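You operate a simulated robot arm through the tools that you are given. There is no shell and no other tool. Be economical: measure what you need, move in short steps, check, and stop when the job is done.

You are at the controls of a simulated two-armed robot. One attempt, no reset.

TASK
Open the chest drawer five, put the tape measure from the inside of the chest drawer five on top of the wooden board, then shut the five.

Only the result counts: the job must be done as asked and must still hold three seconds after the hand-in. Knocking over, shifting, dropping, spilling or breaking anything else fails it.

THE ROBOT
Two 7-joint arms with two-finger parallel grippers on one trunk, on a base that drives. Base frame: it is fixed to the floor where the robot stands at the start and does not move with it; the origin is under the middle of the robot, x ahead of it, y to its left, z up. Lengths are in mm, angles in degrees, forces in N, time in s.
The left shoulder is at the start at [70, 163, 1170], the right one opposite. With the tool pointing down near the work surface each hand reaches from about 100 to 700 mm from the robot's upright axis, wherever it stands, measured 20 degrees to its own side. Places, roughly: chest drawer five [700, 100, 900]; wooden board [2500, -4250, 500]. Payload 3.43 kg a hand.
Tool frame (each hand has its own): the origin (TCP) lies between the finger pads and is the grasp point; the fingertips stand 34 mm ahead of it; z points along the fingers, y is the line along which they close. The gripper opens to 128 mm. The fingers are 24 mm wide and 12 mm thick; the gripper's body (48 by 130 mm) begins 96 mm behind the TCP.
Orientation is told as [roll, pitch, yaw] about the base's x, y, z axes, in that order, counted from this pose: with the fingers straight down and closing along the base's y, the tool's x points along the base's -x, its y along +y and its z along -z.

THE INTERFACE
- The arms move only by the tool nudge_tool. It takes "left_steps", "right_steps" or both (then of equal length, played together; a hand with none holds still); each is a list of rows, each a list of 3 entries, a list of its own where there are three numbers: the shift along the base's x, y, z in mm, then the turn, a rotation vector about the base's x, y, z in degrees, then the gripper command, from -1 (shut) to 1 (fully open), values between in proportion. In form: [[[tx, ty, tz], [ax, ay, az], hand], ...]. A call has 1 to 10 rows; each row shifts and turns the commanded pose from where the row before left it. Rows are played at 5 a second. More than 50 mm and 8.6 degrees between two rows, or a gripper value outside its range, and nothing of the call is played. Where a pose cannot be reached the arm comes as near as it can. A force on the tool above 40 N (or 10 N above the force at the start of the call, whichever is more), or a blocked arm, ends the call early, and 0.2 s more pass. The fingers move at their own pace (about 153 mm/s each) and stop on an object; they squeeze with about 39 N. The grip force told is the motor's: it shows also when the fingers shut on nothing. Time passes only in rows, and 0.2 s behind the last, so rows that do not move let the fingers close. The reply holds the time, the measured pose of the TCP, the force on the tool along the base axes, the opening and the grip force, in the units named above and with some noise, and new pictures: "pictures" is both (left out), scene, wrist or none (wrist: the cameras of the hands that moved).
- Cameras (640 x 400 px; columns grow to the right, rows downward): "scene" is now at [134.9, -22.6, 1395]; the picture's right is [-0.27, -0.96, 0.00], its down [-0.55, 0.15, -0.82] and it looks along [0.79, -0.22, -0.57] (base axes); focal length 222 px, centre (320, 200). "left" rides on the left gripper at [76, 11, -160] in its tool frame; the picture's right is [-0.15, 0.99, 0.00], its down [-0.88, -0.13, -0.46] and it looks along [-0.45, -0.07, 0.89] (tool axes); focal length 234 px, centre (320, 200). "right" rides on the right gripper at [76, -11, -160] in its tool frame; the picture's right is [0.15, 0.99, 0.00], its down [-0.88, 0.13, -0.46] and it looks along [-0.45, 0.07, 0.89] (tool axes); focal length 234 px, centre (320, 200). There is no depth. A picture from a camera that has moved, and an enlarged one, comes with that camera's place and axes in the base frame and with its lens.
- raise_lower(by): slides the trunk up (or, below 0, down) by that many mm; the arms and the scene camera ride with it, the base frame stays. It gives what a move gives, with no picture.
- base_move(legs): drives the robot by 1 to 6 legs, each [ahead, left, turn to the left] in mm, mm and degrees, along the robot's own axes; the way and the turn of a leg run together, so that a leg with both is an arc; at most 1500 mm and 180 degrees a leg. The arms and the cameras ride along, it lands a little off, and it stops where it bumps. It gives what a move gives, and a new picture of the scene camera.
- pan_tilt(pan, tilt): turns the head with the scene camera to pan (to the left, within 86 degrees either way) and tilt (down, from -29 to 69), counted from straight ahead of the robot. It gives what a move gives, and a new picture of the scene camera.
- zoom(camera, box): a new picture of the part [left, top, right, bottom] of that camera's present view, enlarged. The clock stands still meanwhile.
- sign_off(): hands the job in; it is judged then, once.

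Work in short steps. Places have to be worked out from the pictures, the camera data and where the tool is seen: move nearer, look again, correct. Check each grasp and each placing, and mend what went wrong. You have 120 turns and 170 pictures in all, those below and enlarged ones among them. Open the grippers and draw the arms clear of the work before you hand the job in, unless the task says otherwise; then end with one line.

The tools are called after "Request:" by a JSON object that holds its "op" and its "data". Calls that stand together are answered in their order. nudge_tool: Moves the arms, as the interface text tells. Its arguments: {"type":"object","properties":{"left_steps":{"type":"array"},"right_steps":{"type":"array"},"pictures":{"type":"string","enum":["both","scene","wrist","none"]}},"required":[]} The other tools are called the same way: raise_lower (by) slides the trunk up or down; base_move (legs) drives the base; pan_tilt (pan, tilt) turns the head that bears the scene camera; zoom (camera, box) takes an enlarged picture of a part of a camera's view; sign_off () hands the job in.

At the start:

```text
t: 0.0
left_tcp_pos: [435.3, 70.4, 1274.7]
left_ee_rot: [0.1, 0.0, 0.2]
left_wrist_force: [0.0, -0.9, 0.0]
left_width: 127.9
left_grip_force: 0.1
right_tcp_pos: [503.9, -375.0, 1191.3]
right_ee_rot: [0.0, 0.0, 0.0]
right_wrist_force: [-0.4, 0.9, -0.4]
right_width: 127.9
right_grip_force: 0.0
trunk travel left (down, up): [-650.0, 290.0]
robot x, y, heading: [-3.9, -0.2, 0.2]
head pan, tilt: [-15.7, 35.0]
```

scene: 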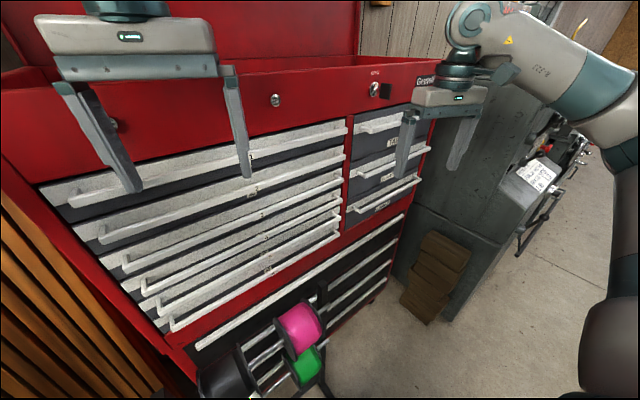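
right: 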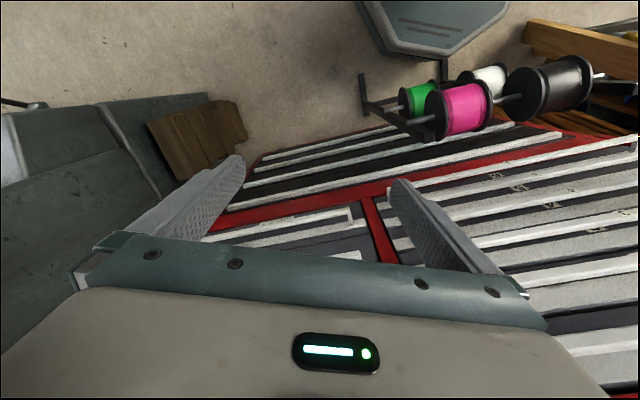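
left: 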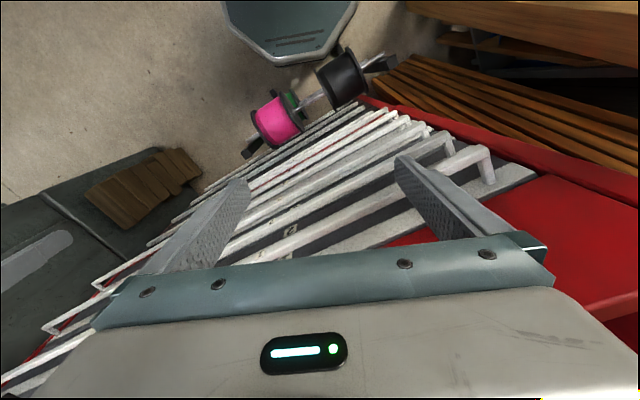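

The scene shows a red tool chest with labelled drawers; I zoom in to read the labels and find drawer five.

Request:
{"op": "zoom", "data": {"camera": "scene", "box": [140, 120, 360, 300]}}

Request:
{"op": "zoom", "data": {"camera": "scene", "box": [320, 90, 440, 220]}}

```text
2.22 times, centred on (250, 210) of scene
camera zoom: at [134.9, -22.6, 1395.0], right [-0.27, -0.96, 0.0], down [-0.55, 0.15, -0.82], along [0.79, -0.22, -0.57], focal length 493 px, centre (476, 178)
```

zoom: 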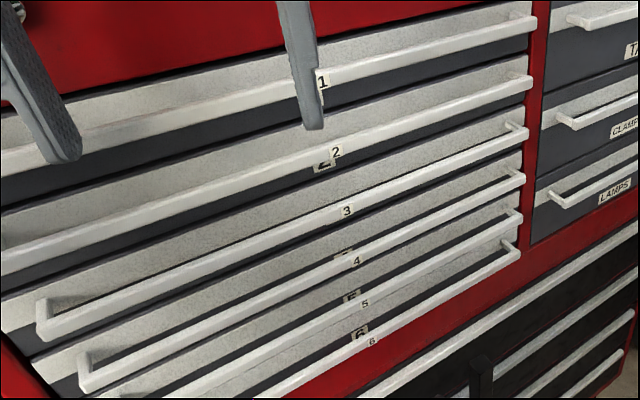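

```text
3.08 times, centred on (380, 155) of scene
camera zoom: at [134.9, -22.6, 1395.0], right [-0.27, -0.96, 0.0], down [-0.55, 0.15, -0.82], along [0.79, -0.22, -0.57], focal length 683 px, centre (135, 338)
```

zoom: 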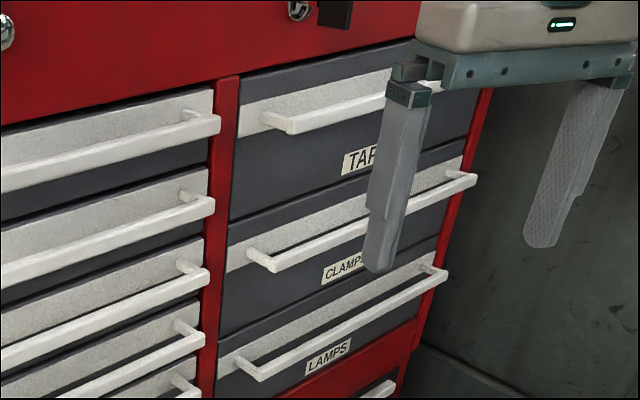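

Drawer five's handle carries the "5" tag; the chest face seems yawed about 25°. I look from another head angle to measure it.

Request:
{"op": "pan_tilt", "data": {"pan": 10, "tilt": 50}}

Request:
{"op": "zoom", "data": {"camera": "left", "box": [140, 80, 540, 280]}}

```text
t: 0.9
left_tcp_pos: [436.1, 71.2, 1274.7]
left_ee_rot: [0.0, 0.0, 0.2]
left_wrist_force: [-0.1, 0.2, 0.0]
left_width: 128.1
left_grip_force: 0.1
right_tcp_pos: [504.1, -376.0, 1190.8]
right_ee_rot: [0.0, 0.0, 0.0]
right_wrist_force: [-0.1, -0.1, 0.2]
right_width: 128.1
right_grip_force: 0.1
trunk travel left (down, up): [-650.0, 290.0]
robot x, y, heading: [-5.4, -1.8, -0.1]
head pan, tilt: [10.0, 50.0]
camera scene: at [126.0, 14.5, 1373.3], right [0.17, -0.98, 0.0], down [-0.75, -0.13, -0.64], along [0.63, 0.11, -0.77], focal length 222 px, centre (320, 200)
```

scene: 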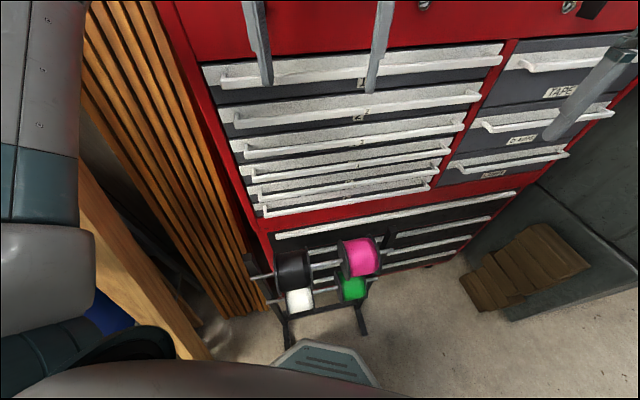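

```text
1.60 times, centred on (340, 180) of left
camera zoom: at [360.6, 81.3, 1434.6], right [0.14, 0.99, 0.0], down [0.88, -0.13, 0.46], along [0.45, -0.07, -0.89], focal length 375 px, centre (288, 232)
```

zoom: 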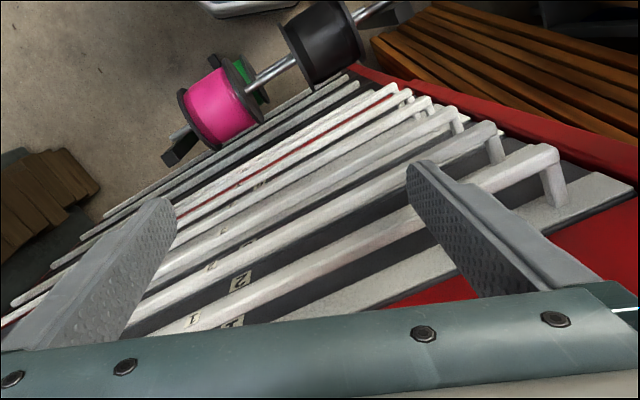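

Zooming into the drawer stack in this new view to locate handle five accurately.

Request:
{"op": "zoom", "data": {"camera": "scene", "box": [230, 90, 490, 250]}}

```text
2.46 times, centred on (360, 170) of scene
camera zoom: at [126.0, 14.5, 1373.3], right [0.17, -0.98, 0.0], down [-0.75, -0.13, -0.64], along [0.63, 0.11, -0.77], focal length 546 px, centre (222, 274)
```

zoom: 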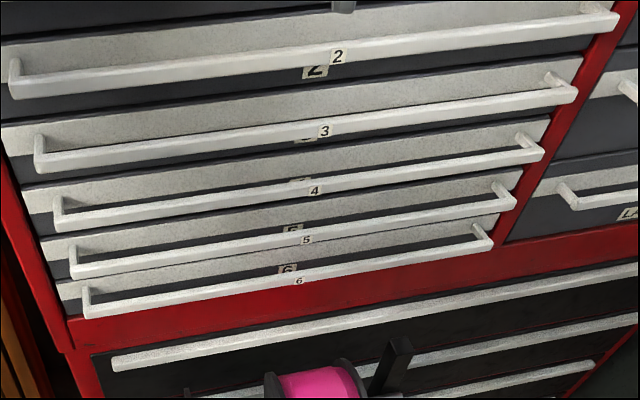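

Triangulating with the left wrist camera needs a closer crop of the handle ends.

Request:
{"op": "zoom", "data": {"camera": "left", "box": [240, 90, 520, 250]}}

```text
2.29 times, centred on (380, 170) of left
camera zoom: at [360.6, 81.3, 1434.6], right [0.14, 0.99, 0.0], down [0.88, -0.13, 0.46], along [0.45, -0.07, -0.89], focal length 535 px, centre (183, 269)
```

zoom: 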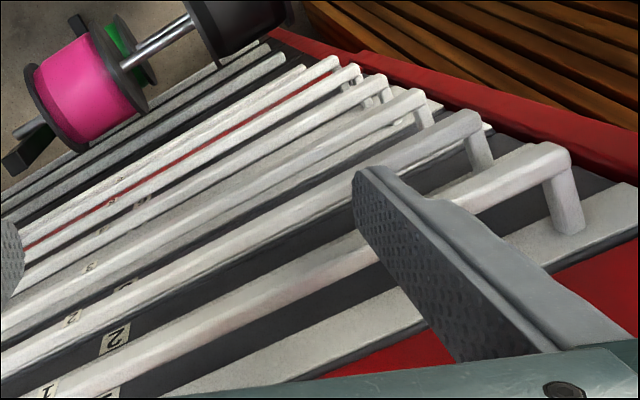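

Handle five's bar runs from about (430, 209, 978) to (602, -216, 978), so the chest is yawed about 22°. I back off 150 mm and turn 22° left to face it squarely, putting the bar in front of the right arm.

Request:
{"op": "base_move", "data": {"legs": [[-150, 0, 0], [0, 0, 22]]}}

```text
t: 3.5
left_tcp_pos: [226.4, 232.4, 1273.4]
left_ee_rot: [0.0, 0.0, 22.7]
left_wrist_force: [-0.1, -0.7, 0.3]
left_width: 127.9
left_grip_force: 0.1
right_tcp_pos: [460.7, -152.9, 1191.8]
right_ee_rot: [0.1, 0.0, 22.6]
right_wrist_force: [-0.4, 0.0, -0.5]
right_width: 128.1
right_grip_force: 0.1
trunk travel left (down, up): [-650.0, 290.0]
robot x, y, heading: [-145.5, -2.8, 22.4]
head pan, tilt: [10.0, 50.0]
camera scene: at [-38.0, 62.2, 1373.3], right [0.54, -0.84, 0.0], down [-0.65, -0.41, -0.64], along [0.54, 0.35, -0.77], focal length 222 px, centre (320, 200)
```

scene: 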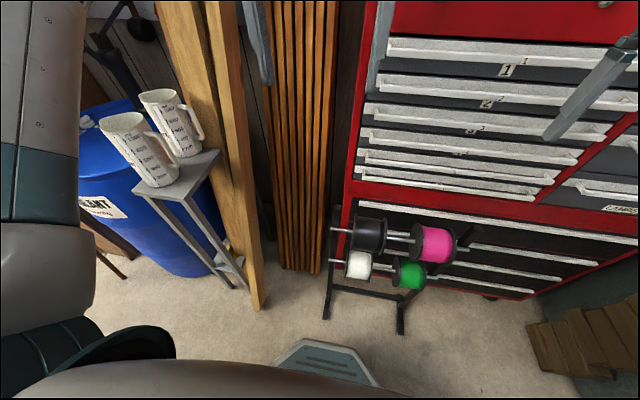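

Now I aim the head at the drawers and take a zoom for a refined second fix.

Request:
{"op": "pan_tilt", "data": {"pan": -18, "tilt": 38}}

Request:
{"op": "zoom", "data": {"camera": "scene", "box": [200, 100, 440, 250]}}

```text
t: 4.4
left_tcp_pos: [226.8, 232.4, 1274.0]
left_ee_rot: [0.0, 0.0, 22.7]
left_wrist_force: [0.2, 0.5, 0.7]
left_width: 127.9
left_grip_force: 0.0
right_tcp_pos: [459.9, -152.7, 1190.1]
right_ee_rot: [-0.1, 0.0, 22.7]
right_wrist_force: [0.7, 0.3, -0.5]
right_width: 128.1
right_grip_force: 0.0
trunk travel left (down, up): [-650.0, 290.0]
robot x, y, heading: [-150.0, 1.6, 22.8]
head pan, tilt: [-18.0, 38.0]
camera scene: at [-16.6, 27.5, 1390.4], right [0.08, -1.0, 0.0], down [-0.61, -0.05, -0.79], along [0.78, 0.06, -0.62], focal length 222 px, centre (320, 200)
```

scene: 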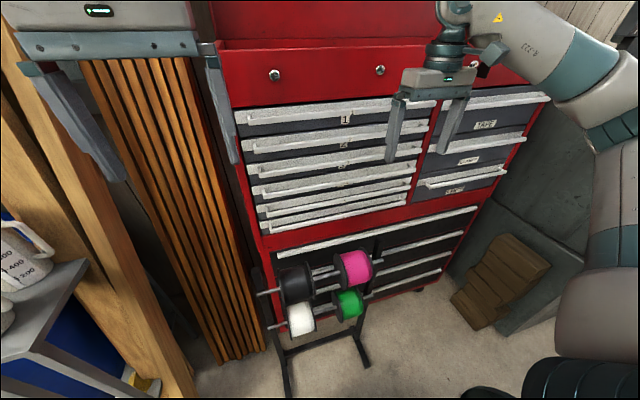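

```text
2.67 times, centred on (320, 175) of scene
camera zoom: at [-16.6, 27.5, 1390.4], right [0.08, -1.0, 0.0], down [-0.61, -0.05, -0.79], along [0.78, 0.06, -0.62], focal length 592 px, centre (320, 267)
```

zoom: 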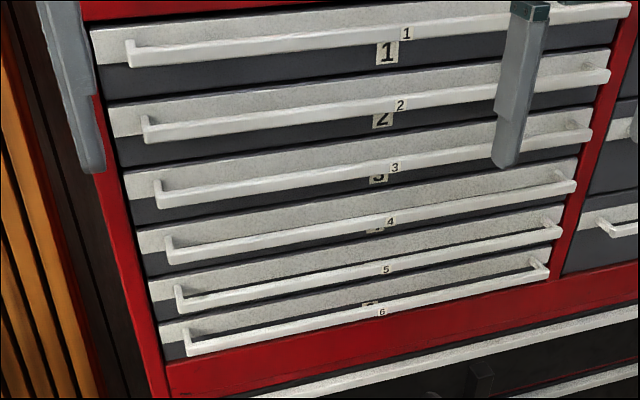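

Second fix agrees (bar midpoint ≈ (512, -6, 978)). I begin turning the right gripper to point at the chest with fingers closing vertically, backing a bit away.

Request:
{"op": "nudge_tool", "data": {"right_steps": [[[-10, 0, 0], [6.41, -2.79, -4.95], 1], [[-10, 0, 0], [6.41, -2.79, -4.95], 1], [[-10, 0, 0], [6.41, -2.79, -4.95], 1], [[-10, 0, 0], [6.41, -2.79, -4.95], 0], [[-10, 0, 0], [6.41, -2.79, -4.95], -0.2], [[-10, 0, 0], [6.41, -2.79, -4.95], -0.2], [[0, 0, 0], [6.41, -2.79, -4.95], -0.2]], "pictures": "scene"}}

```text
t: 6.0
left_tcp_pos: [223.6, 231.9, 1275.3]
left_ee_rot: [0.0, -0.1, 22.7]
left_wrist_force: [0.6, 0.4, 0.4]
left_width: 128.2
left_grip_force: 0.0
right_tcp_pos: [398.6, -154.7, 1192.3]
right_ee_rot: [44.8, -20.3, -22.8]
right_wrist_force: [0.1, 0.1, 0.7]
right_width: 51.2
right_grip_force: 0.0
trunk travel left (down, up): [-650.0, 290.0]
robot x, y, heading: [-150.4, 1.2, 23.0]
head pan, tilt: [-18.0, 38.0]
camera scene: at [-18.0, 26.9, 1390.6], right [0.08, -1.0, 0.0], down [-0.61, -0.05, -0.79], along [0.79, 0.06, -0.61], focal length 222 px, centre (320, 200)
```

scene: 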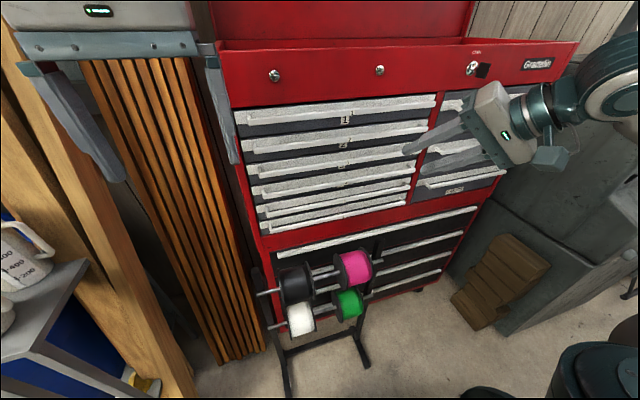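

Tracking well; the second half of the rotation next, descending partially.

Request:
{"op": "nudge_tool", "data": {"right_steps": [[[0, 0, 0], [6.41, -2.79, -4.95], -0.2], [[0, 0, -10], [6.41, -2.79, -4.95], -0.2], [[0, 0, -10], [6.41, -2.79, -4.95], -0.2], [[0, 0, -20], [6.41, -2.79, -4.95], -0.2], [[0, 10, -20], [6.41, -2.79, -4.95], -0.2], [[0, 10, -20], [6.41, -2.79, -4.95], -0.2], [[0, 10, -20], [6.41, -2.79, -4.95], -0.2]], "pictures": "scene"}}

```text
t: 7.6
left_tcp_pos: [222.8, 231.2, 1275.9]
left_ee_rot: [0.0, -0.3, 22.8]
left_wrist_force: [-0.8, 0.1, 0.5]
left_width: 128.1
left_grip_force: 0.0
right_tcp_pos: [490.0, -253.6, 1021.2]
right_ee_rot: [68.6, -8.2, -67.5]
right_wrist_force: [0.1, 1.9, -2.4]
right_width: 51.2
right_grip_force: 0.0
right hand out of reach, approached as far as the arm can: row 2, 3, 4, 5, 6, 7
trunk travel left (down, up): [-650.0, 290.0]
robot x, y, heading: [-153.1, -0.2, 22.7]
head pan, tilt: [-18.0, 38.0]
camera scene: at [-20.2, 24.8, 1390.9], right [0.08, -1.0, 0.0], down [-0.61, -0.05, -0.79], along [0.79, 0.07, -0.61], focal length 222 px, centre (320, 200)
```

scene: 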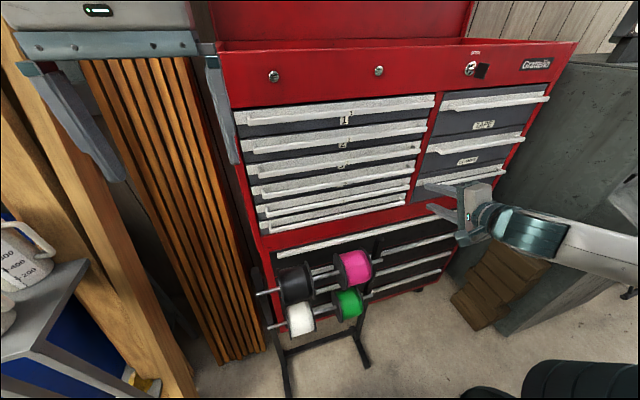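

The arm ran near a limit but the fingers now point at the chest, ~21° down, with closing nearly vertical — usable. I slide left along the face towards the handle's middle, checking whether it tracks.

Request:
{"op": "nudge_tool", "data": {"right_steps": [[[-12, 32, 0], [0, 0, 0], -0.2], [[-12, 32, 0], [0, 0, 0], -0.2], [[-12, 32, 0], [0, 0, 0], -0.2]], "pictures": "scene"}}

```text
t: 8.4
left_tcp_pos: [225.8, 233.2, 1272.6]
left_ee_rot: [0.0, 0.0, 22.6]
left_wrist_force: [0.6, 0.7, 0.1]
left_width: 127.9
left_grip_force: 0.1
right_tcp_pos: [523.7, -192.4, 1176.5]
right_ee_rot: [87.6, -3.1, -67.5]
right_wrist_force: [-0.4, -0.3, -0.3]
right_width: 51.0
right_grip_force: 0.1
right hand out of reach, approached as far as the arm can: row 1, 2, 3
trunk travel left (down, up): [-650.0, 290.0]
robot x, y, heading: [-151.1, 1.5, 22.9]
head pan, tilt: [-18.0, 38.0]
camera scene: at [-17.3, 28.3, 1390.4], right [0.08, -1.0, 0.0], down [-0.61, -0.05, -0.79], along [0.79, 0.06, -0.62], focal length 222 px, centre (320, 200)
```

scene: 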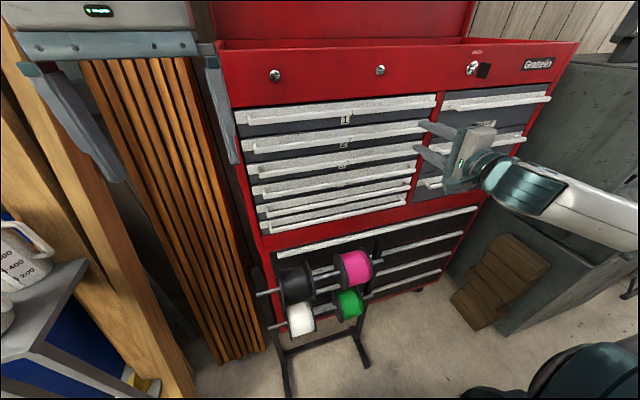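

The IK wants the hand further from the body when horizontal. I back the base 60 mm for clearance before re-aiming.

Request:
{"op": "base_move", "data": {"legs": [[-60, 0, -1]]}}

```text
t: 9.4
left_tcp_pos: [175.8, 204.8, 1273.7]
left_ee_rot: [0.0, 0.0, 21.6]
left_wrist_force: [-0.2, 0.3, -0.2]
left_width: 128.0
left_grip_force: 0.1
right_tcp_pos: [468.3, -227.1, 1174.4]
right_ee_rot: [87.6, -3.1, -68.4]
right_wrist_force: [-0.2, -0.6, -0.1]
right_width: 51.3
right_grip_force: 0.1
trunk travel left (down, up): [-650.0, 290.0]
robot x, y, heading: [-208.0, -21.3, 21.5]
head pan, tilt: [-18.0, 38.0]
camera scene: at [-70.4, 3.4, 1390.3], right [0.06, -1.0, 0.0], down [-0.61, -0.04, -0.79], along [0.79, 0.05, -0.62], focal length 222 px, centre (320, 200)
```

scene: 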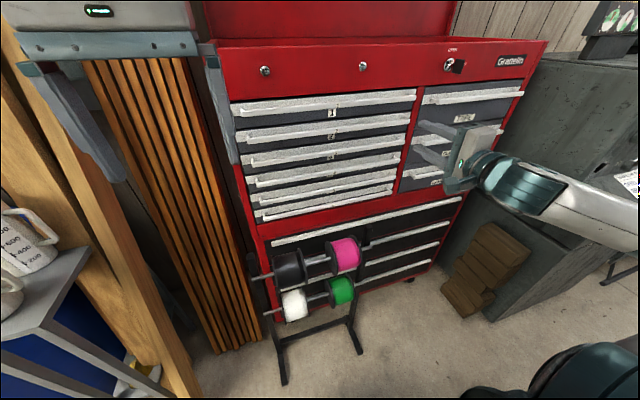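

Testing how the commanded pose stands with a small move along the face.

Request:
{"op": "nudge_tool", "data": {"right_steps": [[[10, 5, 0], [0, 0, 0], -0.2], [[20, 8, -5], [0, 0, 0], -0.2]], "pictures": "none"}}

```text
t: 10.0
left_tcp_pos: [174.5, 203.5, 1274.3]
left_ee_rot: [0.1, -0.1, 21.6]
left_wrist_force: [0.8, 0.2, 0.4]
left_width: 127.9
left_grip_force: 0.0
right_tcp_pos: [489.7, -229.5, 1181.9]
right_ee_rot: [87.4, -3.1, -68.2]
right_wrist_force: [-0.9, -0.2, 0.3]
right_width: 51.4
right_grip_force: 0.0
right hand out of reach, approached as far as the arm can: row 1, 2
trunk travel left (down, up): [-650.0, 290.0]
robot x, y, heading: [-203.0, -23.7, 21.6]
head pan, tilt: [-18.0, 38.0]
```

Still off. I lower the command toward handle height first, while the hand stays clear of the bars.

Request:
{"op": "nudge_tool", "data": {"right_steps": [[[5, 0, -30], [0, 0, 0], -0.2], [[5, 0, -30], [0, 0, 0], -0.2], [[5, 0, -30], [0, 0, 0], -0.2]], "pictures": "scene"}}

```text
t: 10.8
left_tcp_pos: [174.9, 203.9, 1274.3]
left_ee_rot: [-0.1, 0.0, 21.6]
left_wrist_force: [-0.4, -0.2, -0.7]
left_width: 127.9
left_grip_force: 0.1
right_tcp_pos: [487.1, -269.8, 1118.6]
right_ee_rot: [87.5, -3.1, -68.2]
right_wrist_force: [0.3, -0.2, -0.4]
right_width: 51.1
right_grip_force: 0.0
right hand out of reach, approached as far as the arm can: row 1, 2, 3
trunk travel left (down, up): [-650.0, 290.0]
robot x, y, heading: [-203.4, -27.8, 21.9]
head pan, tilt: [-18.0, 38.0]
camera scene: at [-70.9, 2.4, 1390.5], right [0.06, -1.0, 0.0], down [-0.61, -0.04, -0.79], along [0.79, 0.05, -0.62], focal length 222 px, centre (320, 200)
```

scene: 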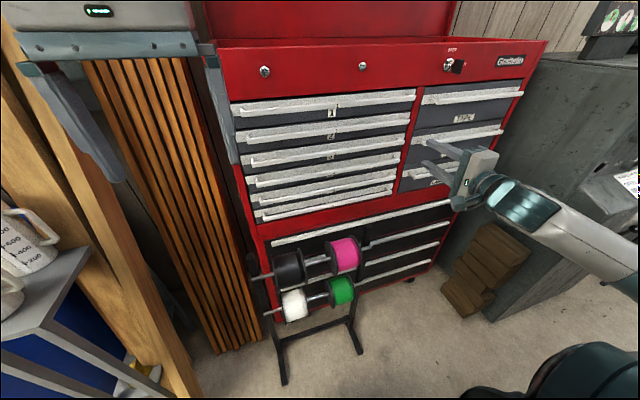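

Extending the arm more should straighten the wrist, so I back the base another 130 mm.

Request:
{"op": "base_move", "data": {"legs": [[-130, 0, 0]]}}

Request:
{"op": "nudge_tool", "data": {"right_steps": [[[30, 12, -5], [0, 0, 0], -0.2], [[30, 12, -5], [0, 0, 0], -0.2], [[30, 12, -5], [0, 0, 0], -0.2]], "pictures": "scene"}}

```text
t: 12.0
left_tcp_pos: [56.6, 157.0, 1273.2]
left_ee_rot: [0.0, 0.0, 21.8]
left_wrist_force: [0.1, -0.3, -0.2]
left_width: 127.9
left_grip_force: 0.0
right_tcp_pos: [367.9, -317.5, 1118.6]
right_ee_rot: [87.4, -3.2, -68.5]
right_wrist_force: [-0.4, -0.5, 0.2]
right_width: 50.9
right_grip_force: 0.0
trunk travel left (down, up): [-650.0, 290.0]
robot x, y, heading: [-323.1, -70.5, 21.6]
head pan, tilt: [-18.0, 38.0]
camera scene: at [-189.9, -44.2, 1390.3], right [0.06, -1.0, 0.0], down [-0.61, -0.04, -0.79], along [0.79, 0.05, -0.62], focal length 222 px, centre (320, 200)
```

scene: 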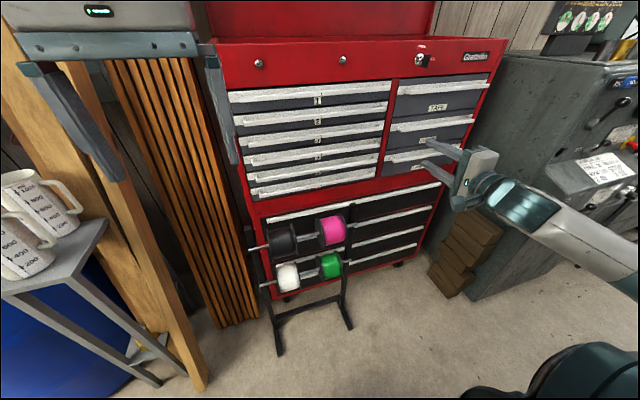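

```text
t: 12.8
left_tcp_pos: [55.1, 156.9, 1272.7]
left_ee_rot: [0.0, 0.1, 21.8]
left_wrist_force: [0.4, 0.2, -0.2]
left_width: 128.0
left_grip_force: 0.1
right_tcp_pos: [426.3, -335.3, 1138.6]
right_ee_rot: [87.3, -3.1, -68.4]
right_wrist_force: [0.2, -0.4, -0.6]
right_width: 51.2
right_grip_force: 0.1
right hand out of reach, approached as far as the arm can: row 1, 2, 3
trunk travel left (down, up): [-650.0, 290.0]
robot x, y, heading: [-325.9, -71.8, 21.8]
head pan, tilt: [-18.0, 38.0]
camera scene: at [-190.0, -44.3, 1390.3], right [0.06, -1.0, 0.0], down [-0.61, -0.04, -0.79], along [0.79, 0.05, -0.62], focal length 222 px, centre (320, 200)
```

scene: 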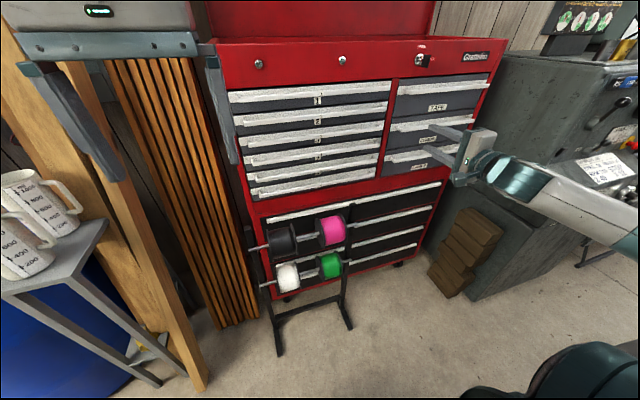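

The arm is stuck in a bad branch for this roll. I undo the rotation to get back to fingers-down and will try the opposite roll.

Request:
{"op": "nudge_tool", "data": {"right_steps": [[[0, -10, 20], [-6.41, 2.79, 4.95], -0.2], [[0, -10, 20], [-6.41, 2.79, 4.95], -0.2], [[0, -10, 20], [-6.41, 2.79, 4.95], -0.2], [[0, -10, 20], [-6.41, 2.79, 4.95], -0.2], [[0, -10, 10], [-6.41, 2.79, 4.95], -0.2], [[0, -10, 10], [-6.41, 2.79, 4.95], -0.2], [[0, -10, 0], [-6.41, 2.79, 4.95], -0.2], [[0, -10, 0], [-6.41, 2.79, 4.95], -0.2], [[0, -10, 0], [-6.41, 2.79, 4.95], -0.2], [[0, -10, 0], [-6.41, 2.79, 4.95], -0.2]], "pictures": "none"}}

Request:
{"op": "nudge_tool", "data": {"right_steps": [[[0, -10, 0], [-6.41, 2.79, 4.95], -0.2], [[0, -10, 0], [-6.41, 2.79, 4.95], -0.2], [[0, -10, 0], [-6.41, 2.79, 4.95], -0.2], [[0, -10, 0], [-6.41, 2.79, 4.95], -0.2]], "pictures": "scene"}}

```text
t: 15.0
left_tcp_pos: [57.8, 157.9, 1274.2]
left_ee_rot: [-0.1, 0.1, 21.7]
left_wrist_force: [0.1, 0.0, 0.7]
left_width: 128.0
left_grip_force: 0.1
right_tcp_pos: [427.0, -433.6, 1239.4]
right_ee_rot: [20.1, -16.6, 1.3]
right_wrist_force: [0.1, -0.9, -0.8]
right_width: 51.2
right_grip_force: 0.0
trunk travel left (down, up): [-650.0, 290.0]
robot x, y, heading: [-323.0, -69.1, 21.4]
head pan, tilt: [-18.0, 38.0]
```

```text
t: 16.0
left_tcp_pos: [56.1, 158.6, 1274.1]
left_ee_rot: [-0.1, -0.1, 21.7]
left_wrist_force: [0.3, -0.2, -0.1]
left_width: 127.8
left_grip_force: 0.1
right_tcp_pos: [385.4, -431.1, 1222.2]
right_ee_rot: [-2.6, 0.0, 24.3]
right_wrist_force: [0.7, 1.2, -0.4]
right_width: 51.3
right_grip_force: 0.1
right hand out of reach, approached as far as the arm can: row 3, 4
trunk travel left (down, up): [-650.0, 290.0]
robot x, y, heading: [-323.4, -69.6, 21.5]
head pan, tilt: [-18.0, 38.0]
camera scene: at [-191.1, -43.3, 1390.5], right [0.06, -1.0, 0.0], down [-0.61, -0.04, -0.79], along [0.79, 0.05, -0.62], focal length 222 px, centre (320, 200)
```

scene: 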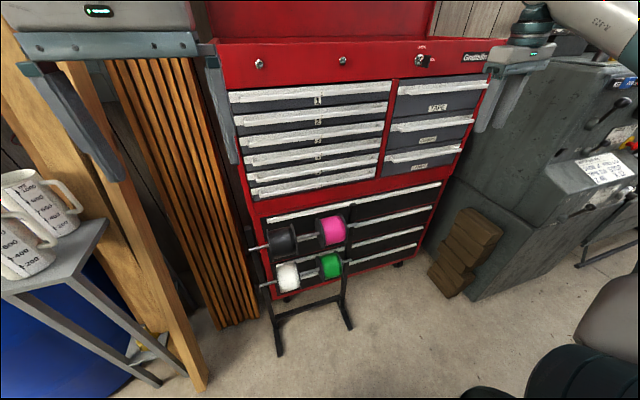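

The commanded pose follows the achieved one, so the hand had drifted far right. I bring it back in front of the right shoulder.

Request:
{"op": "nudge_tool", "data": {"right_steps": [[[-24, 37, 0], [0, 0, 0], -0.2], [[-24, 37, 0], [0, 0, 0], -0.2], [[-24, 37, 0], [0, 0, 0], -0.2], [[-24, 37, 0], [0, 0, 0], -0.2], [[-24, 37, 0], [0, 0, 0], -0.2], [[-24, 37, 0], [0, 0, 0], -0.2], [[-24, 37, 0], [0, 0, 0], -0.2], [[-24, 37, 0], [0, 0, 0], -0.2]], "pictures": "none"}}

Request:
{"op": "nudge_tool", "data": {"right_steps": [[[0, 0, 0], [-2.79, -6.41, 4.95], -0.2], [[0, 0, 0], [-2.79, -6.41, 4.95], -0.2], [[0, 0, 0], [-2.79, -6.41, 4.95], -0.2], [[0, 0, 0], [-2.79, -6.41, 4.95], -0.2], [[0, 0, 0], [-2.79, -6.41, 4.95], -0.2], [[0, 0, 0], [-2.79, -6.41, 4.95], -0.2], [[0, 0, 0], [-2.79, -6.41, 4.95], -0.2]], "pictures": "scene"}}

```text
t: 17.8
left_tcp_pos: [56.6, 159.1, 1273.4]
left_ee_rot: [-0.1, 0.2, 21.7]
left_wrist_force: [-0.1, 0.3, -1.3]
left_width: 127.9
left_grip_force: 0.2
right_tcp_pos: [194.0, -133.2, 1220.2]
right_ee_rot: [-2.5, 0.3, 24.5]
right_wrist_force: [-0.6, 0.2, 0.0]
right_width: 51.3
right_grip_force: 0.1
trunk travel left (down, up): [-650.0, 290.0]
robot x, y, heading: [-322.3, -68.4, 21.4]
head pan, tilt: [-18.0, 38.0]
```

```text
t: 19.4
left_tcp_pos: [56.3, 156.4, 1273.9]
left_ee_rot: [0.0, 0.1, 21.7]
left_wrist_force: [-0.9, 1.1, -0.8]
left_width: 128.0
left_grip_force: 0.0
right_tcp_pos: [193.7, -135.1, 1222.2]
right_ee_rot: [-48.0, -17.1, 68.7]
right_wrist_force: [0.3, 0.5, -0.2]
right_width: 51.5
right_grip_force: 0.0
trunk travel left (down, up): [-650.0, 290.0]
robot x, y, heading: [-321.8, -71.3, 21.7]
head pan, tilt: [-18.0, 38.0]
camera scene: at [-190.8, -44.4, 1390.5], right [0.06, -1.0, 0.0], down [-0.61, -0.04, -0.79], along [0.79, 0.05, -0.62], focal length 222 px, centre (320, 200)
```

scene: 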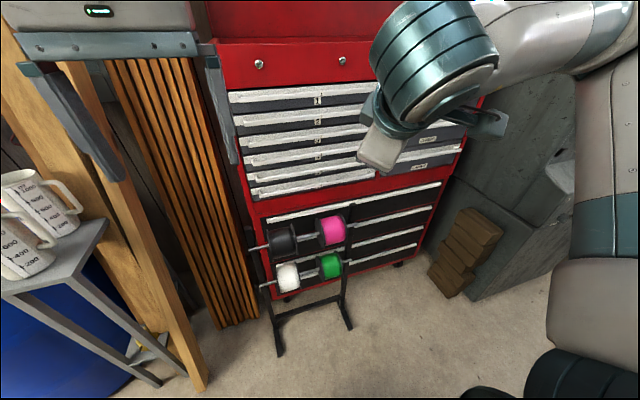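

Exact tracking so far, no reach warnings; continue the second half of this turn.

Request:
{"op": "nudge_tool", "data": {"right_steps": [[[10, 4, 0], [-2.79, -6.41, 4.95], -0.2], [[10, 4, 0], [-2.79, -6.41, 4.95], -0.2], [[10, 4, 0], [-2.79, -6.41, 4.95], -0.2], [[10, 4, 0], [-2.79, -6.41, 4.95], -0.2], [[10, 4, 0], [-2.79, -6.41, 4.95], -0.2], [[10, 4, 0], [-2.79, -6.41, 4.95], -0.2], [[10, 4, 0], [-2.79, -6.41, 4.95], -0.2]], "pictures": "scene"}}

```text
t: 21.0
left_tcp_pos: [55.5, 156.1, 1274.3]
left_ee_rot: [0.0, 0.0, 21.7]
left_wrist_force: [-0.4, 0.4, 0.6]
left_width: 128.0
left_grip_force: 0.1
right_tcp_pos: [322.3, -62.3, 1270.1]
right_ee_rot: [-90.7, 1.5, 109.8]
right_wrist_force: [0.2, -0.3, 0.6]
right_width: 51.5
right_grip_force: 0.1
right hand out of reach, approached as far as the arm can: row 1, 2, 3, 4, 5, 6, 7
trunk travel left (down, up): [-650.0, 290.0]
robot x, y, heading: [-323.7, -67.2, 21.6]
head pan, tilt: [-18.0, 38.0]
camera scene: at [-190.2, -45.1, 1390.5], right [0.06, -1.0, 0.0], down [-0.61, -0.04, -0.79], along [0.79, 0.05, -0.62], focal length 222 px, centre (320, 200)
```

scene: 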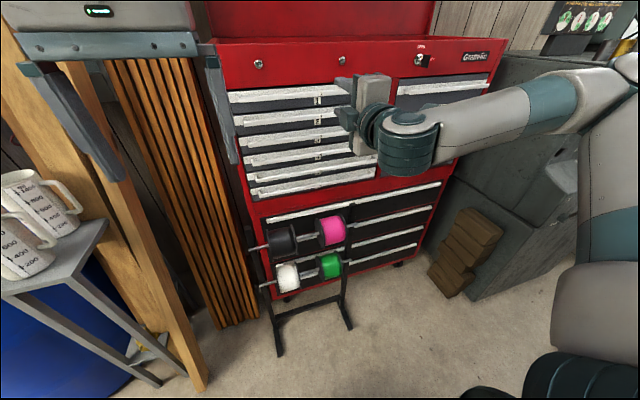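

Horizontal and square to the face (yaw ≈ 20°), right in front of the handle, but high. I lower the trunk 290 mm to bring it to handle height without changing the arm's posture.

Request:
{"op": "raise_lower", "data": {"by": -290}}

Request:
{"op": "pan_tilt", "data": {"pan": -15, "tilt": 25}}

Request:
{"op": "zoom", "data": {"camera": "right", "box": [0, 0, 640, 400]}}

```text
t: 24.0
left_tcp_pos: [55.9, 157.1, 983.3]
left_ee_rot: [0.0, 0.1, 21.7]
left_wrist_force: [-0.2, 0.6, 0.6]
left_width: 128.1
left_grip_force: 0.0
right_tcp_pos: [321.9, -63.1, 980.4]
right_ee_rot: [-90.7, 1.3, 109.7]
right_wrist_force: [0.2, -0.4, 0.9]
right_width: 51.2
right_grip_force: 0.1
trunk travel left (down, up): [-360.0, 580.0]
robot x, y, heading: [-323.8, -67.8, 21.6]
head pan, tilt: [-18.0, 38.0]
```

```text
t: 24.7
left_tcp_pos: [55.4, 155.7, 983.4]
left_ee_rot: [0.0, 0.1, 21.7]
left_wrist_force: [0.3, -0.1, 0.5]
left_width: 128.1
left_grip_force: 0.1
right_tcp_pos: [321.1, -63.4, 979.0]
right_ee_rot: [-90.6, 1.3, 109.7]
right_wrist_force: [-0.4, 0.0, 0.0]
right_width: 51.1
right_grip_force: 0.1
trunk travel left (down, up): [-360.0, 580.0]
robot x, y, heading: [-324.0, -67.0, 21.7]
head pan, tilt: [-15.0, 25.0]
camera scene: at [-185.1, -39.3, 1120.7], right [0.12, -0.99, 0.0], down [-0.42, -0.05, -0.91], along [0.9, 0.1, -0.42], focal length 222 px, centre (320, 200)
```

scene: 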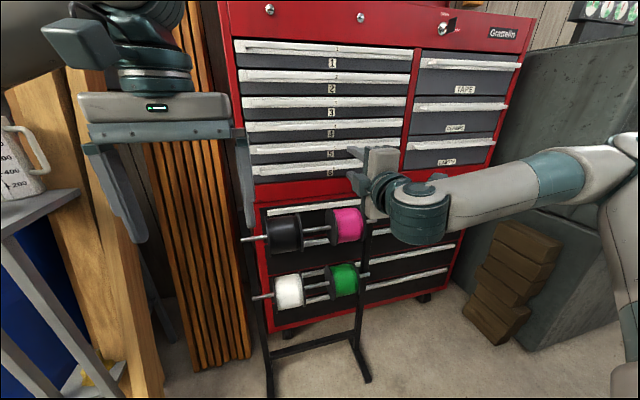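

```text
1.00 times, centred on (320, 200) of right
camera zoom: at [197.6, -188.5, 991.0], right [0.07, -0.16, -0.99], down [-0.72, 0.67, -0.16], along [0.69, 0.72, -0.07], focal length 234 px, centre (320, 200)
```

zoom: 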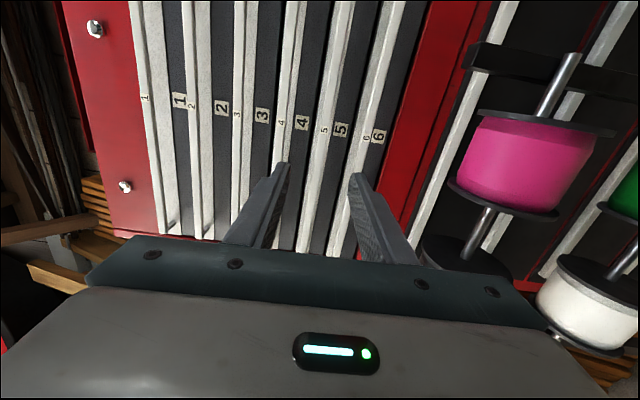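

The wrist view shows the open fingers straddling bar 5 (tag seen at ≈ (513, -9, 976)). I drive forward 150 mm.

Request:
{"op": "base_move", "data": {"legs": [[150, 0, 0]]}}

Request:
{"op": "zoom", "data": {"camera": "right", "box": [160, 60, 480, 260]}}

```text
t: 26.1
left_tcp_pos: [197.1, 213.6, 983.0]
left_ee_rot: [0.0, 0.1, 21.7]
left_wrist_force: [-0.2, -0.3, -0.3]
left_width: 128.0
left_grip_force: 0.0
right_tcp_pos: [463.5, -7.5, 979.3]
right_ee_rot: [-90.5, 1.4, 109.9]
right_wrist_force: [0.6, 0.3, -0.6]
right_width: 51.1
right_grip_force: 0.0
trunk travel left (down, up): [-360.0, 580.0]
robot x, y, heading: [-180.1, -15.8, 21.7]
head pan, tilt: [-15.0, 25.0]
camera scene: at [-43.8, 17.1, 1120.6], right [0.12, -0.99, 0.0], down [-0.42, -0.05, -0.91], along [0.9, 0.11, -0.42], focal length 222 px, centre (320, 200)
```

scene: 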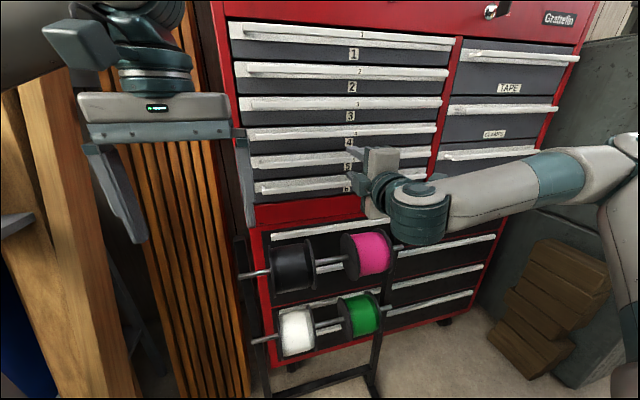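

```text
2.00 times, centred on (320, 160) of right
camera zoom: at [339.0, -131.6, 990.5], right [0.07, -0.16, -0.99], down [-0.73, 0.67, -0.16], along [0.69, 0.72, -0.07], focal length 468 px, centre (320, 280)
```

zoom: 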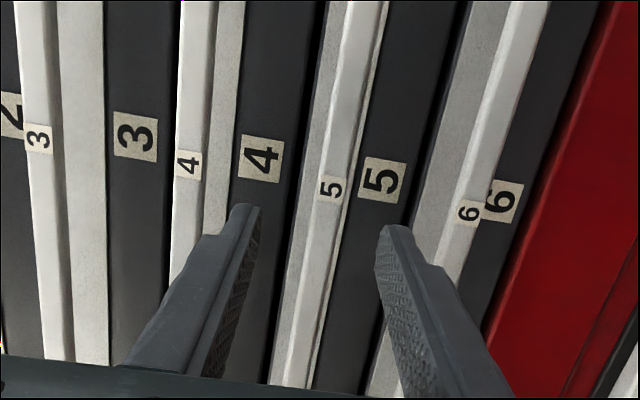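

Fingers are ~12 mm short of the bar and well centred. I advance 36 mm with the arm.

Request:
{"op": "nudge_tool", "data": {"right_steps": [[[11, 4.5, -1], [0, 0, 0], -0.2], [[11, 4.5, -1], [0, 0, 0], -0.2], [[11, 4.5, 0], [0, 0, 0], -0.2]], "pictures": "wrist"}}

```text
t: 26.9
left_tcp_pos: [195.6, 213.7, 984.1]
left_ee_rot: [0.0, 0.2, 21.8]
left_wrist_force: [-0.6, -0.6, 1.0]
left_width: 127.9
left_grip_force: 0.1
right_tcp_pos: [495.9, 5.6, 975.7]
right_ee_rot: [-90.4, 1.5, 109.8]
right_wrist_force: [0.7, -0.3, 0.2]
right_width: 51.1
right_grip_force: 0.0
trunk travel left (down, up): [-360.0, 580.0]
robot x, y, heading: [-182.3, -13.4, 21.5]
head pan, tilt: [-15.0, 25.0]
camera right: at [371.2, -120.0, 988.8], right [0.07, -0.16, -0.99], down [-0.73, 0.67, -0.16], along [0.69, 0.72, -0.07], focal length 234 px, centre (320, 200)
```

right: 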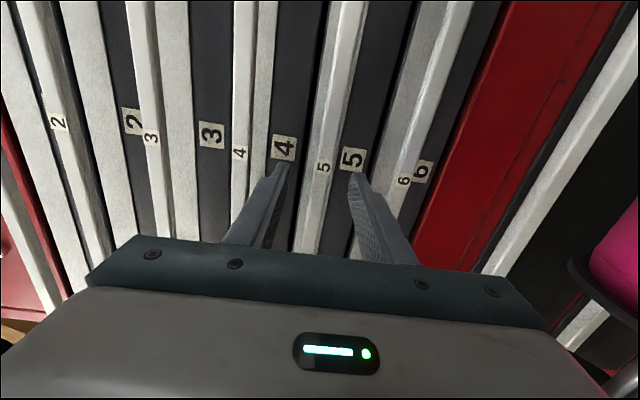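

Tracking fine; the bar should be between the pads. Closing the right gripper.

Request:
{"op": "nudge_tool", "data": {"right_steps": [[[0, 0, 0], [0, 0, 0], -1], [[0, 0, 0], [0, 0, 0], -1], [[0, 0, 0], [0, 0, 0], -1]], "pictures": "wrist"}}

```text
t: 27.7
left_tcp_pos: [197.2, 213.7, 984.3]
left_ee_rot: [0.0, 0.0, 21.8]
left_wrist_force: [0.2, -1.4, -0.4]
left_width: 128.0
left_grip_force: 0.1
right_tcp_pos: [494.6, 4.3, 977.3]
right_ee_rot: [-90.6, 1.4, 109.9]
right_wrist_force: [-2.4, 0.0, -2.7]
right_width: 14.2
right_grip_force: 45.2
trunk travel left (down, up): [-360.0, 580.0]
robot x, y, heading: [-181.6, -13.8, 22.0]
head pan, tilt: [-15.0, 25.0]
camera right: at [371.1, -120.2, 988.6], right [0.07, -0.16, -0.99], down [-0.73, 0.67, -0.16], along [0.69, 0.72, -0.07], focal length 234 px, centre (320, 200)
```

right: 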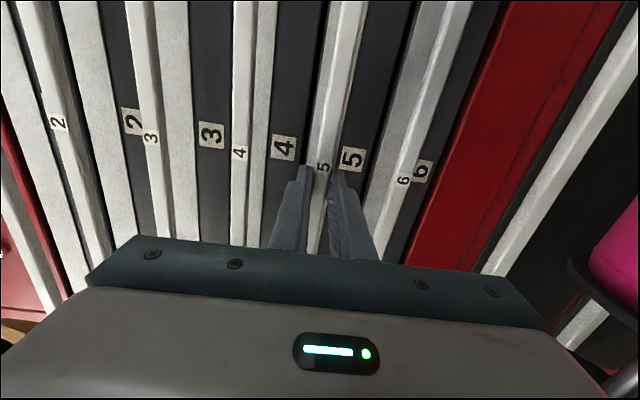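

The bar is held (14 mm, 45 N). I pull straight back with the base, 120 mm first.

Request:
{"op": "base_move", "data": {"legs": [[-120, 0, 0]]}}

```text
t: 28.9
left_tcp_pos: [83.0, 166.5, 983.4]
left_ee_rot: [0.0, 0.0, 21.9]
left_wrist_force: [0.2, -0.2, 0.2]
left_width: 128.0
left_grip_force: 0.0
right_tcp_pos: [383.0, -40.3, 977.0]
right_ee_rot: [-90.5, 1.3, 109.9]
right_wrist_force: [0.9, -5.4, -5.6]
right_width: 14.1
right_grip_force: 45.0
trunk travel left (down, up): [-360.0, 580.0]
robot x, y, heading: [-297.9, -54.5, 21.9]
head pan, tilt: [-15.0, 25.0]
camera scene: at [-157.1, -29.1, 1120.8], right [0.12, -0.99, 0.0], down [-0.42, -0.05, -0.91], along [0.9, 0.11, -0.42], focal length 222 px, centre (320, 200)
```

scene: 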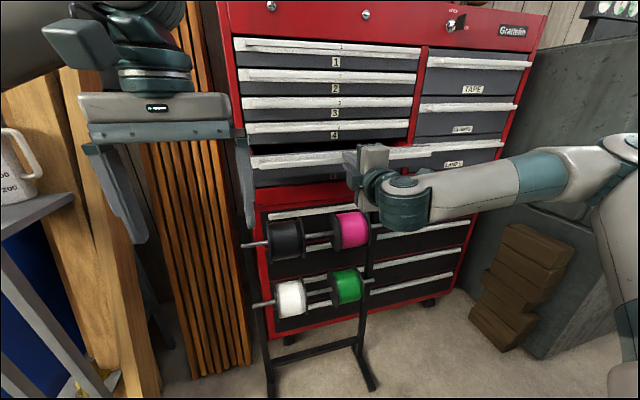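

The drawer is sliding open. I pull another 130 mm.

Request:
{"op": "base_move", "data": {"legs": [[-130, 0, 0]]}}

Request:
{"op": "pan_tilt", "data": {"pan": -15, "tilt": 30}}

```text
t: 30.2
left_tcp_pos: [-38.5, 117.9, 984.6]
left_ee_rot: [0.0, 0.0, 22.0]
left_wrist_force: [0.1, 0.4, 0.3]
left_width: 128.2
left_grip_force: 0.1
right_tcp_pos: [263.1, -89.3, 976.6]
right_ee_rot: [-90.4, 1.3, 109.7]
right_wrist_force: [2.5, -7.5, -0.8]
right_width: 13.9
right_grip_force: 44.8
trunk travel left (down, up): [-360.0, 580.0]
robot x, y, heading: [-413.9, -107.5, 22.0]
head pan, tilt: [-15.0, 25.0]
camera scene: at [-278.1, -77.7, 1120.9], right [0.12, -0.99, 0.0], down [-0.42, -0.05, -0.91], along [0.9, 0.11, -0.42], focal length 222 px, centre (320, 200)
```

scene: 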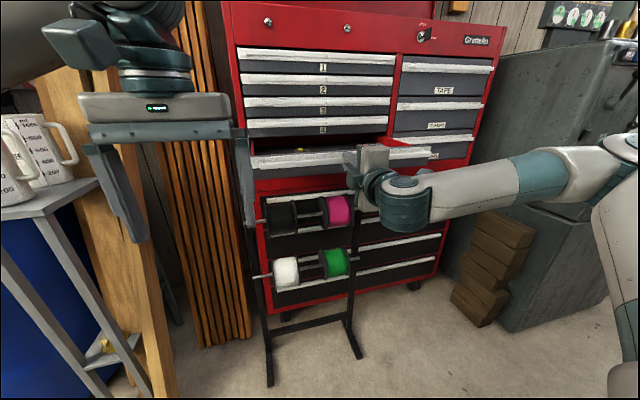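

```text
t: 30.9
left_tcp_pos: [-38.2, 118.9, 984.7]
left_ee_rot: [0.0, -0.1, 21.9]
left_wrist_force: [0.3, -0.8, 0.5]
left_width: 127.7
left_grip_force: 0.0
right_tcp_pos: [263.2, -89.8, 976.6]
right_ee_rot: [-90.4, 1.4, 109.7]
right_wrist_force: [1.4, -4.8, 2.5]
right_width: 13.9
right_grip_force: 45.0
trunk travel left (down, up): [-360.0, 580.0]
robot x, y, heading: [-415.4, -106.1, 21.6]
head pan, tilt: [-15.0, 30.0]
camera scene: at [-279.6, -77.3, 1112.9], right [0.12, -0.99, 0.0], down [-0.5, -0.06, -0.87], along [0.86, 0.1, -0.5], focal length 222 px, centre (320, 200)
```

scene: 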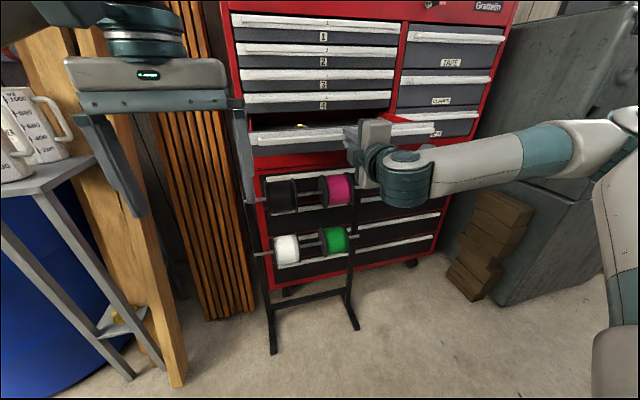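

Drawer is open ~250 mm, something yellow shows inside. Zooming there.

Request:
{"op": "zoom", "data": {"camera": "scene", "box": [230, 90, 450, 180]}}

```text
2.91 times, centred on (340, 135) of scene
camera zoom: at [-279.6, -77.3, 1112.9], right [0.12, -0.99, 0.0], down [-0.5, -0.06, -0.87], along [0.86, 0.1, -0.5], focal length 646 px, centre (262, 389)
```

zoom: 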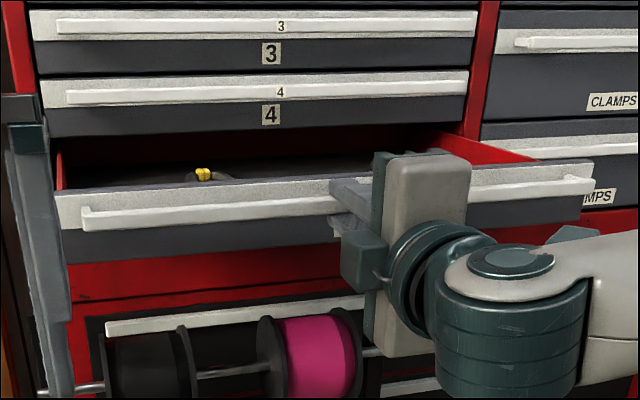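

The tape looks to be roughly at (405, 64). I pull another 80 mm for clearance from the chest face above.

Request:
{"op": "base_move", "data": {"legs": [[-80, 0, 0]]}}

```text
t: 31.9
left_tcp_pos: [-110.8, 90.9, 984.1]
left_ee_rot: [0.0, -0.1, 21.8]
left_wrist_force: [-0.8, 0.0, 0.6]
left_width: 128.2
left_grip_force: 0.0
right_tcp_pos: [190.2, -118.8, 977.3]
right_ee_rot: [-90.3, 1.2, 109.7]
right_wrist_force: [3.2, -3.9, 5.4]
right_width: 13.9
right_grip_force: 44.9
trunk travel left (down, up): [-360.0, 580.0]
robot x, y, heading: [-489.5, -135.5, 21.9]
head pan, tilt: [-15.0, 30.0]
camera scene: at [-352.8, -106.6, 1112.8], right [0.12, -0.99, 0.0], down [-0.5, -0.06, -0.87], along [0.86, 0.1, -0.5], focal length 222 px, centre (320, 200)
```

scene: 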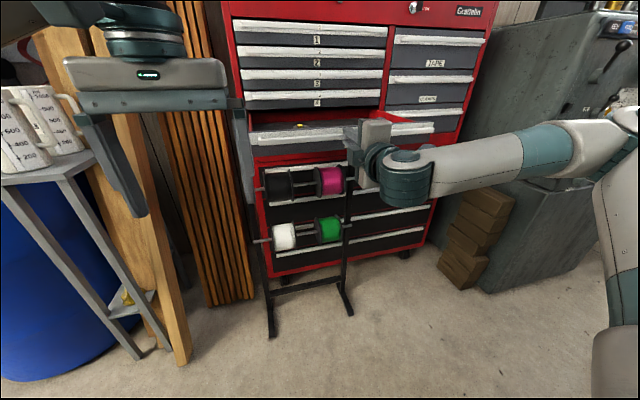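

Drawer is open ~315 mm. I release the bar and back the base off 100 mm so the hand clears it.

Request:
{"op": "nudge_tool", "data": {"right_steps": [[[0, 0, 0], [0, 0, 0], -0.3], [[0, 0, 0], [0, 0, 0], -0.3]], "pictures": "none"}}

Request:
{"op": "base_move", "data": {"legs": [[-100, 0, 0]]}}

Request:
{"op": "raise_lower", "data": {"by": 290}}

```text
t: 32.5
left_tcp_pos: [-109.7, 90.5, 983.3]
left_ee_rot: [-0.1, 0.1, 21.8]
left_wrist_force: [0.5, 0.3, 0.3]
left_width: 128.1
left_grip_force: 0.0
right_tcp_pos: [189.7, -118.3, 976.6]
right_ee_rot: [-90.4, 1.4, 109.7]
right_wrist_force: [-0.5, -0.1, 1.0]
right_width: 44.8
right_grip_force: 0.0
trunk travel left (down, up): [-360.0, 580.0]
robot x, y, heading: [-487.4, -137.3, 21.7]
head pan, tilt: [-15.0, 30.0]
```

```text
t: 33.7
left_tcp_pos: [-203.7, 51.9, 984.3]
left_ee_rot: [-0.2, 0.0, 21.8]
left_wrist_force: [-1.0, -0.4, 0.3]
left_width: 128.0
left_grip_force: 0.1
right_tcp_pos: [96.2, -157.3, 976.4]
right_ee_rot: [-90.5, 1.4, 109.6]
right_wrist_force: [0.0, -0.2, -1.1]
right_width: 44.8
right_grip_force: 0.0
trunk travel left (down, up): [-360.0, 580.0]
robot x, y, heading: [-579.6, -170.6, 21.5]
head pan, tilt: [-15.0, 30.0]
camera scene: at [-446.7, -143.6, 1113.0], right [0.12, -0.99, 0.0], down [-0.5, -0.06, -0.87], along [0.86, 0.1, -0.5], focal length 222 px, centre (320, 200)
```

scene: 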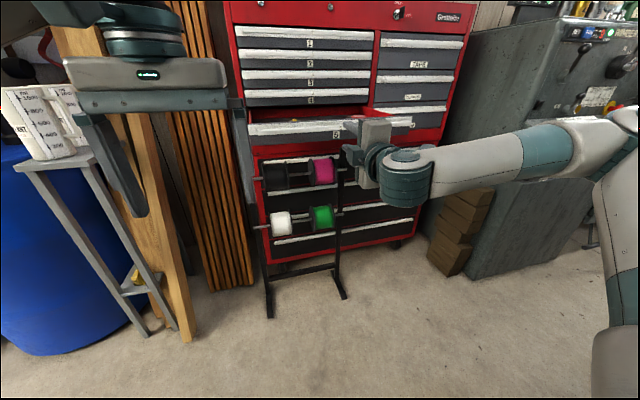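

```text
t: 36.6
left_tcp_pos: [-202.2, 53.0, 1272.6]
left_ee_rot: [-0.1, 0.0, 21.7]
left_wrist_force: [0.4, -0.9, 0.3]
left_width: 127.9
left_grip_force: 0.1
right_tcp_pos: [96.1, -156.4, 1266.6]
right_ee_rot: [-90.4, 1.4, 109.6]
right_wrist_force: [-0.9, 0.5, 0.6]
right_width: 45.0
right_grip_force: 0.1
trunk travel left (down, up): [-650.0, 290.0]
robot x, y, heading: [-584.7, -171.4, 21.4]
head pan, tilt: [-15.0, 30.0]
```

Now turn the right hand back to fingers-down, reversing the earlier rotation.

Request:
{"op": "nudge_tool", "data": {"right_steps": [[[-18, -10, -7], [2.79, 6.41, -4.95], -0.3], [[-18, -10, -7], [2.79, 6.41, -4.95], -0.3], [[-18, -10, -7], [2.79, 6.41, -4.95], -0.3], [[-18, -10, -7], [2.79, 6.41, -4.95], -0.3], [[-18, -10, -7], [2.79, 6.41, -4.95], -0.3], [[-18, -10, -7], [2.79, 6.41, -4.95], -0.3], [[-18, -10, -7], [2.79, 6.41, -4.95], -0.3]], "pictures": "none"}}

Request:
{"op": "nudge_tool", "data": {"right_steps": [[[0, 0, 0], [2.79, 6.41, -4.95], 0.5], [[0, 0, 0], [2.79, 6.41, -4.95], 0.5], [[0, 0, 0], [2.79, 6.41, -4.95], 0.5], [[0, 0, 0], [2.79, 6.41, -4.95], 1], [[0, 0, 0], [2.79, 6.41, -4.95], 1], [[0, 0, 0], [2.79, 6.41, -4.95], 1], [[0, 0, 0], [2.79, 6.41, -4.95], 1]], "pictures": "scene"}}

```text
t: 38.2
left_tcp_pos: [-204.0, 52.0, 1274.4]
left_ee_rot: [0.1, -0.1, 21.8]
left_wrist_force: [0.1, 1.1, -0.8]
left_width: 127.9
left_grip_force: 0.0
right_tcp_pos: [-29.7, -226.8, 1217.9]
right_ee_rot: [-45.2, -17.1, 65.8]
right_wrist_force: [0.1, 0.0, 0.0]
right_width: 45.0
right_grip_force: 0.0
trunk travel left (down, up): [-650.0, 290.0]
robot x, y, heading: [-581.2, -174.9, 21.5]
head pan, tilt: [-15.0, 30.0]
```

```text
t: 39.8
left_tcp_pos: [-202.7, 52.5, 1273.0]
left_ee_rot: [0.0, 0.1, 21.6]
left_wrist_force: [-0.3, -1.1, -1.0]
left_width: 128.0
left_grip_force: 0.0
right_tcp_pos: [-29.6, -226.0, 1217.0]
right_ee_rot: [-0.4, 2.2, 22.8]
right_wrist_force: [0.2, 0.2, 0.1]
right_width: 128.0
right_grip_force: 0.0
trunk travel left (down, up): [-650.0, 290.0]
robot x, y, heading: [-583.8, -175.7, 21.8]
head pan, tilt: [-15.0, 30.0]
camera scene: at [-444.5, -143.6, 1402.7], right [0.12, -0.99, 0.0], down [-0.5, -0.06, -0.87], along [0.86, 0.1, -0.5], focal length 222 px, centre (320, 200)
```

scene: 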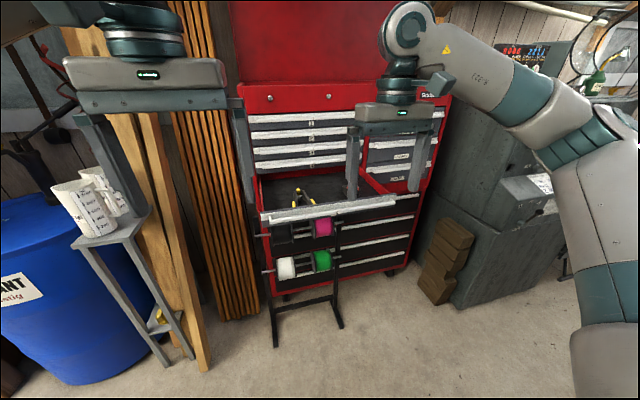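

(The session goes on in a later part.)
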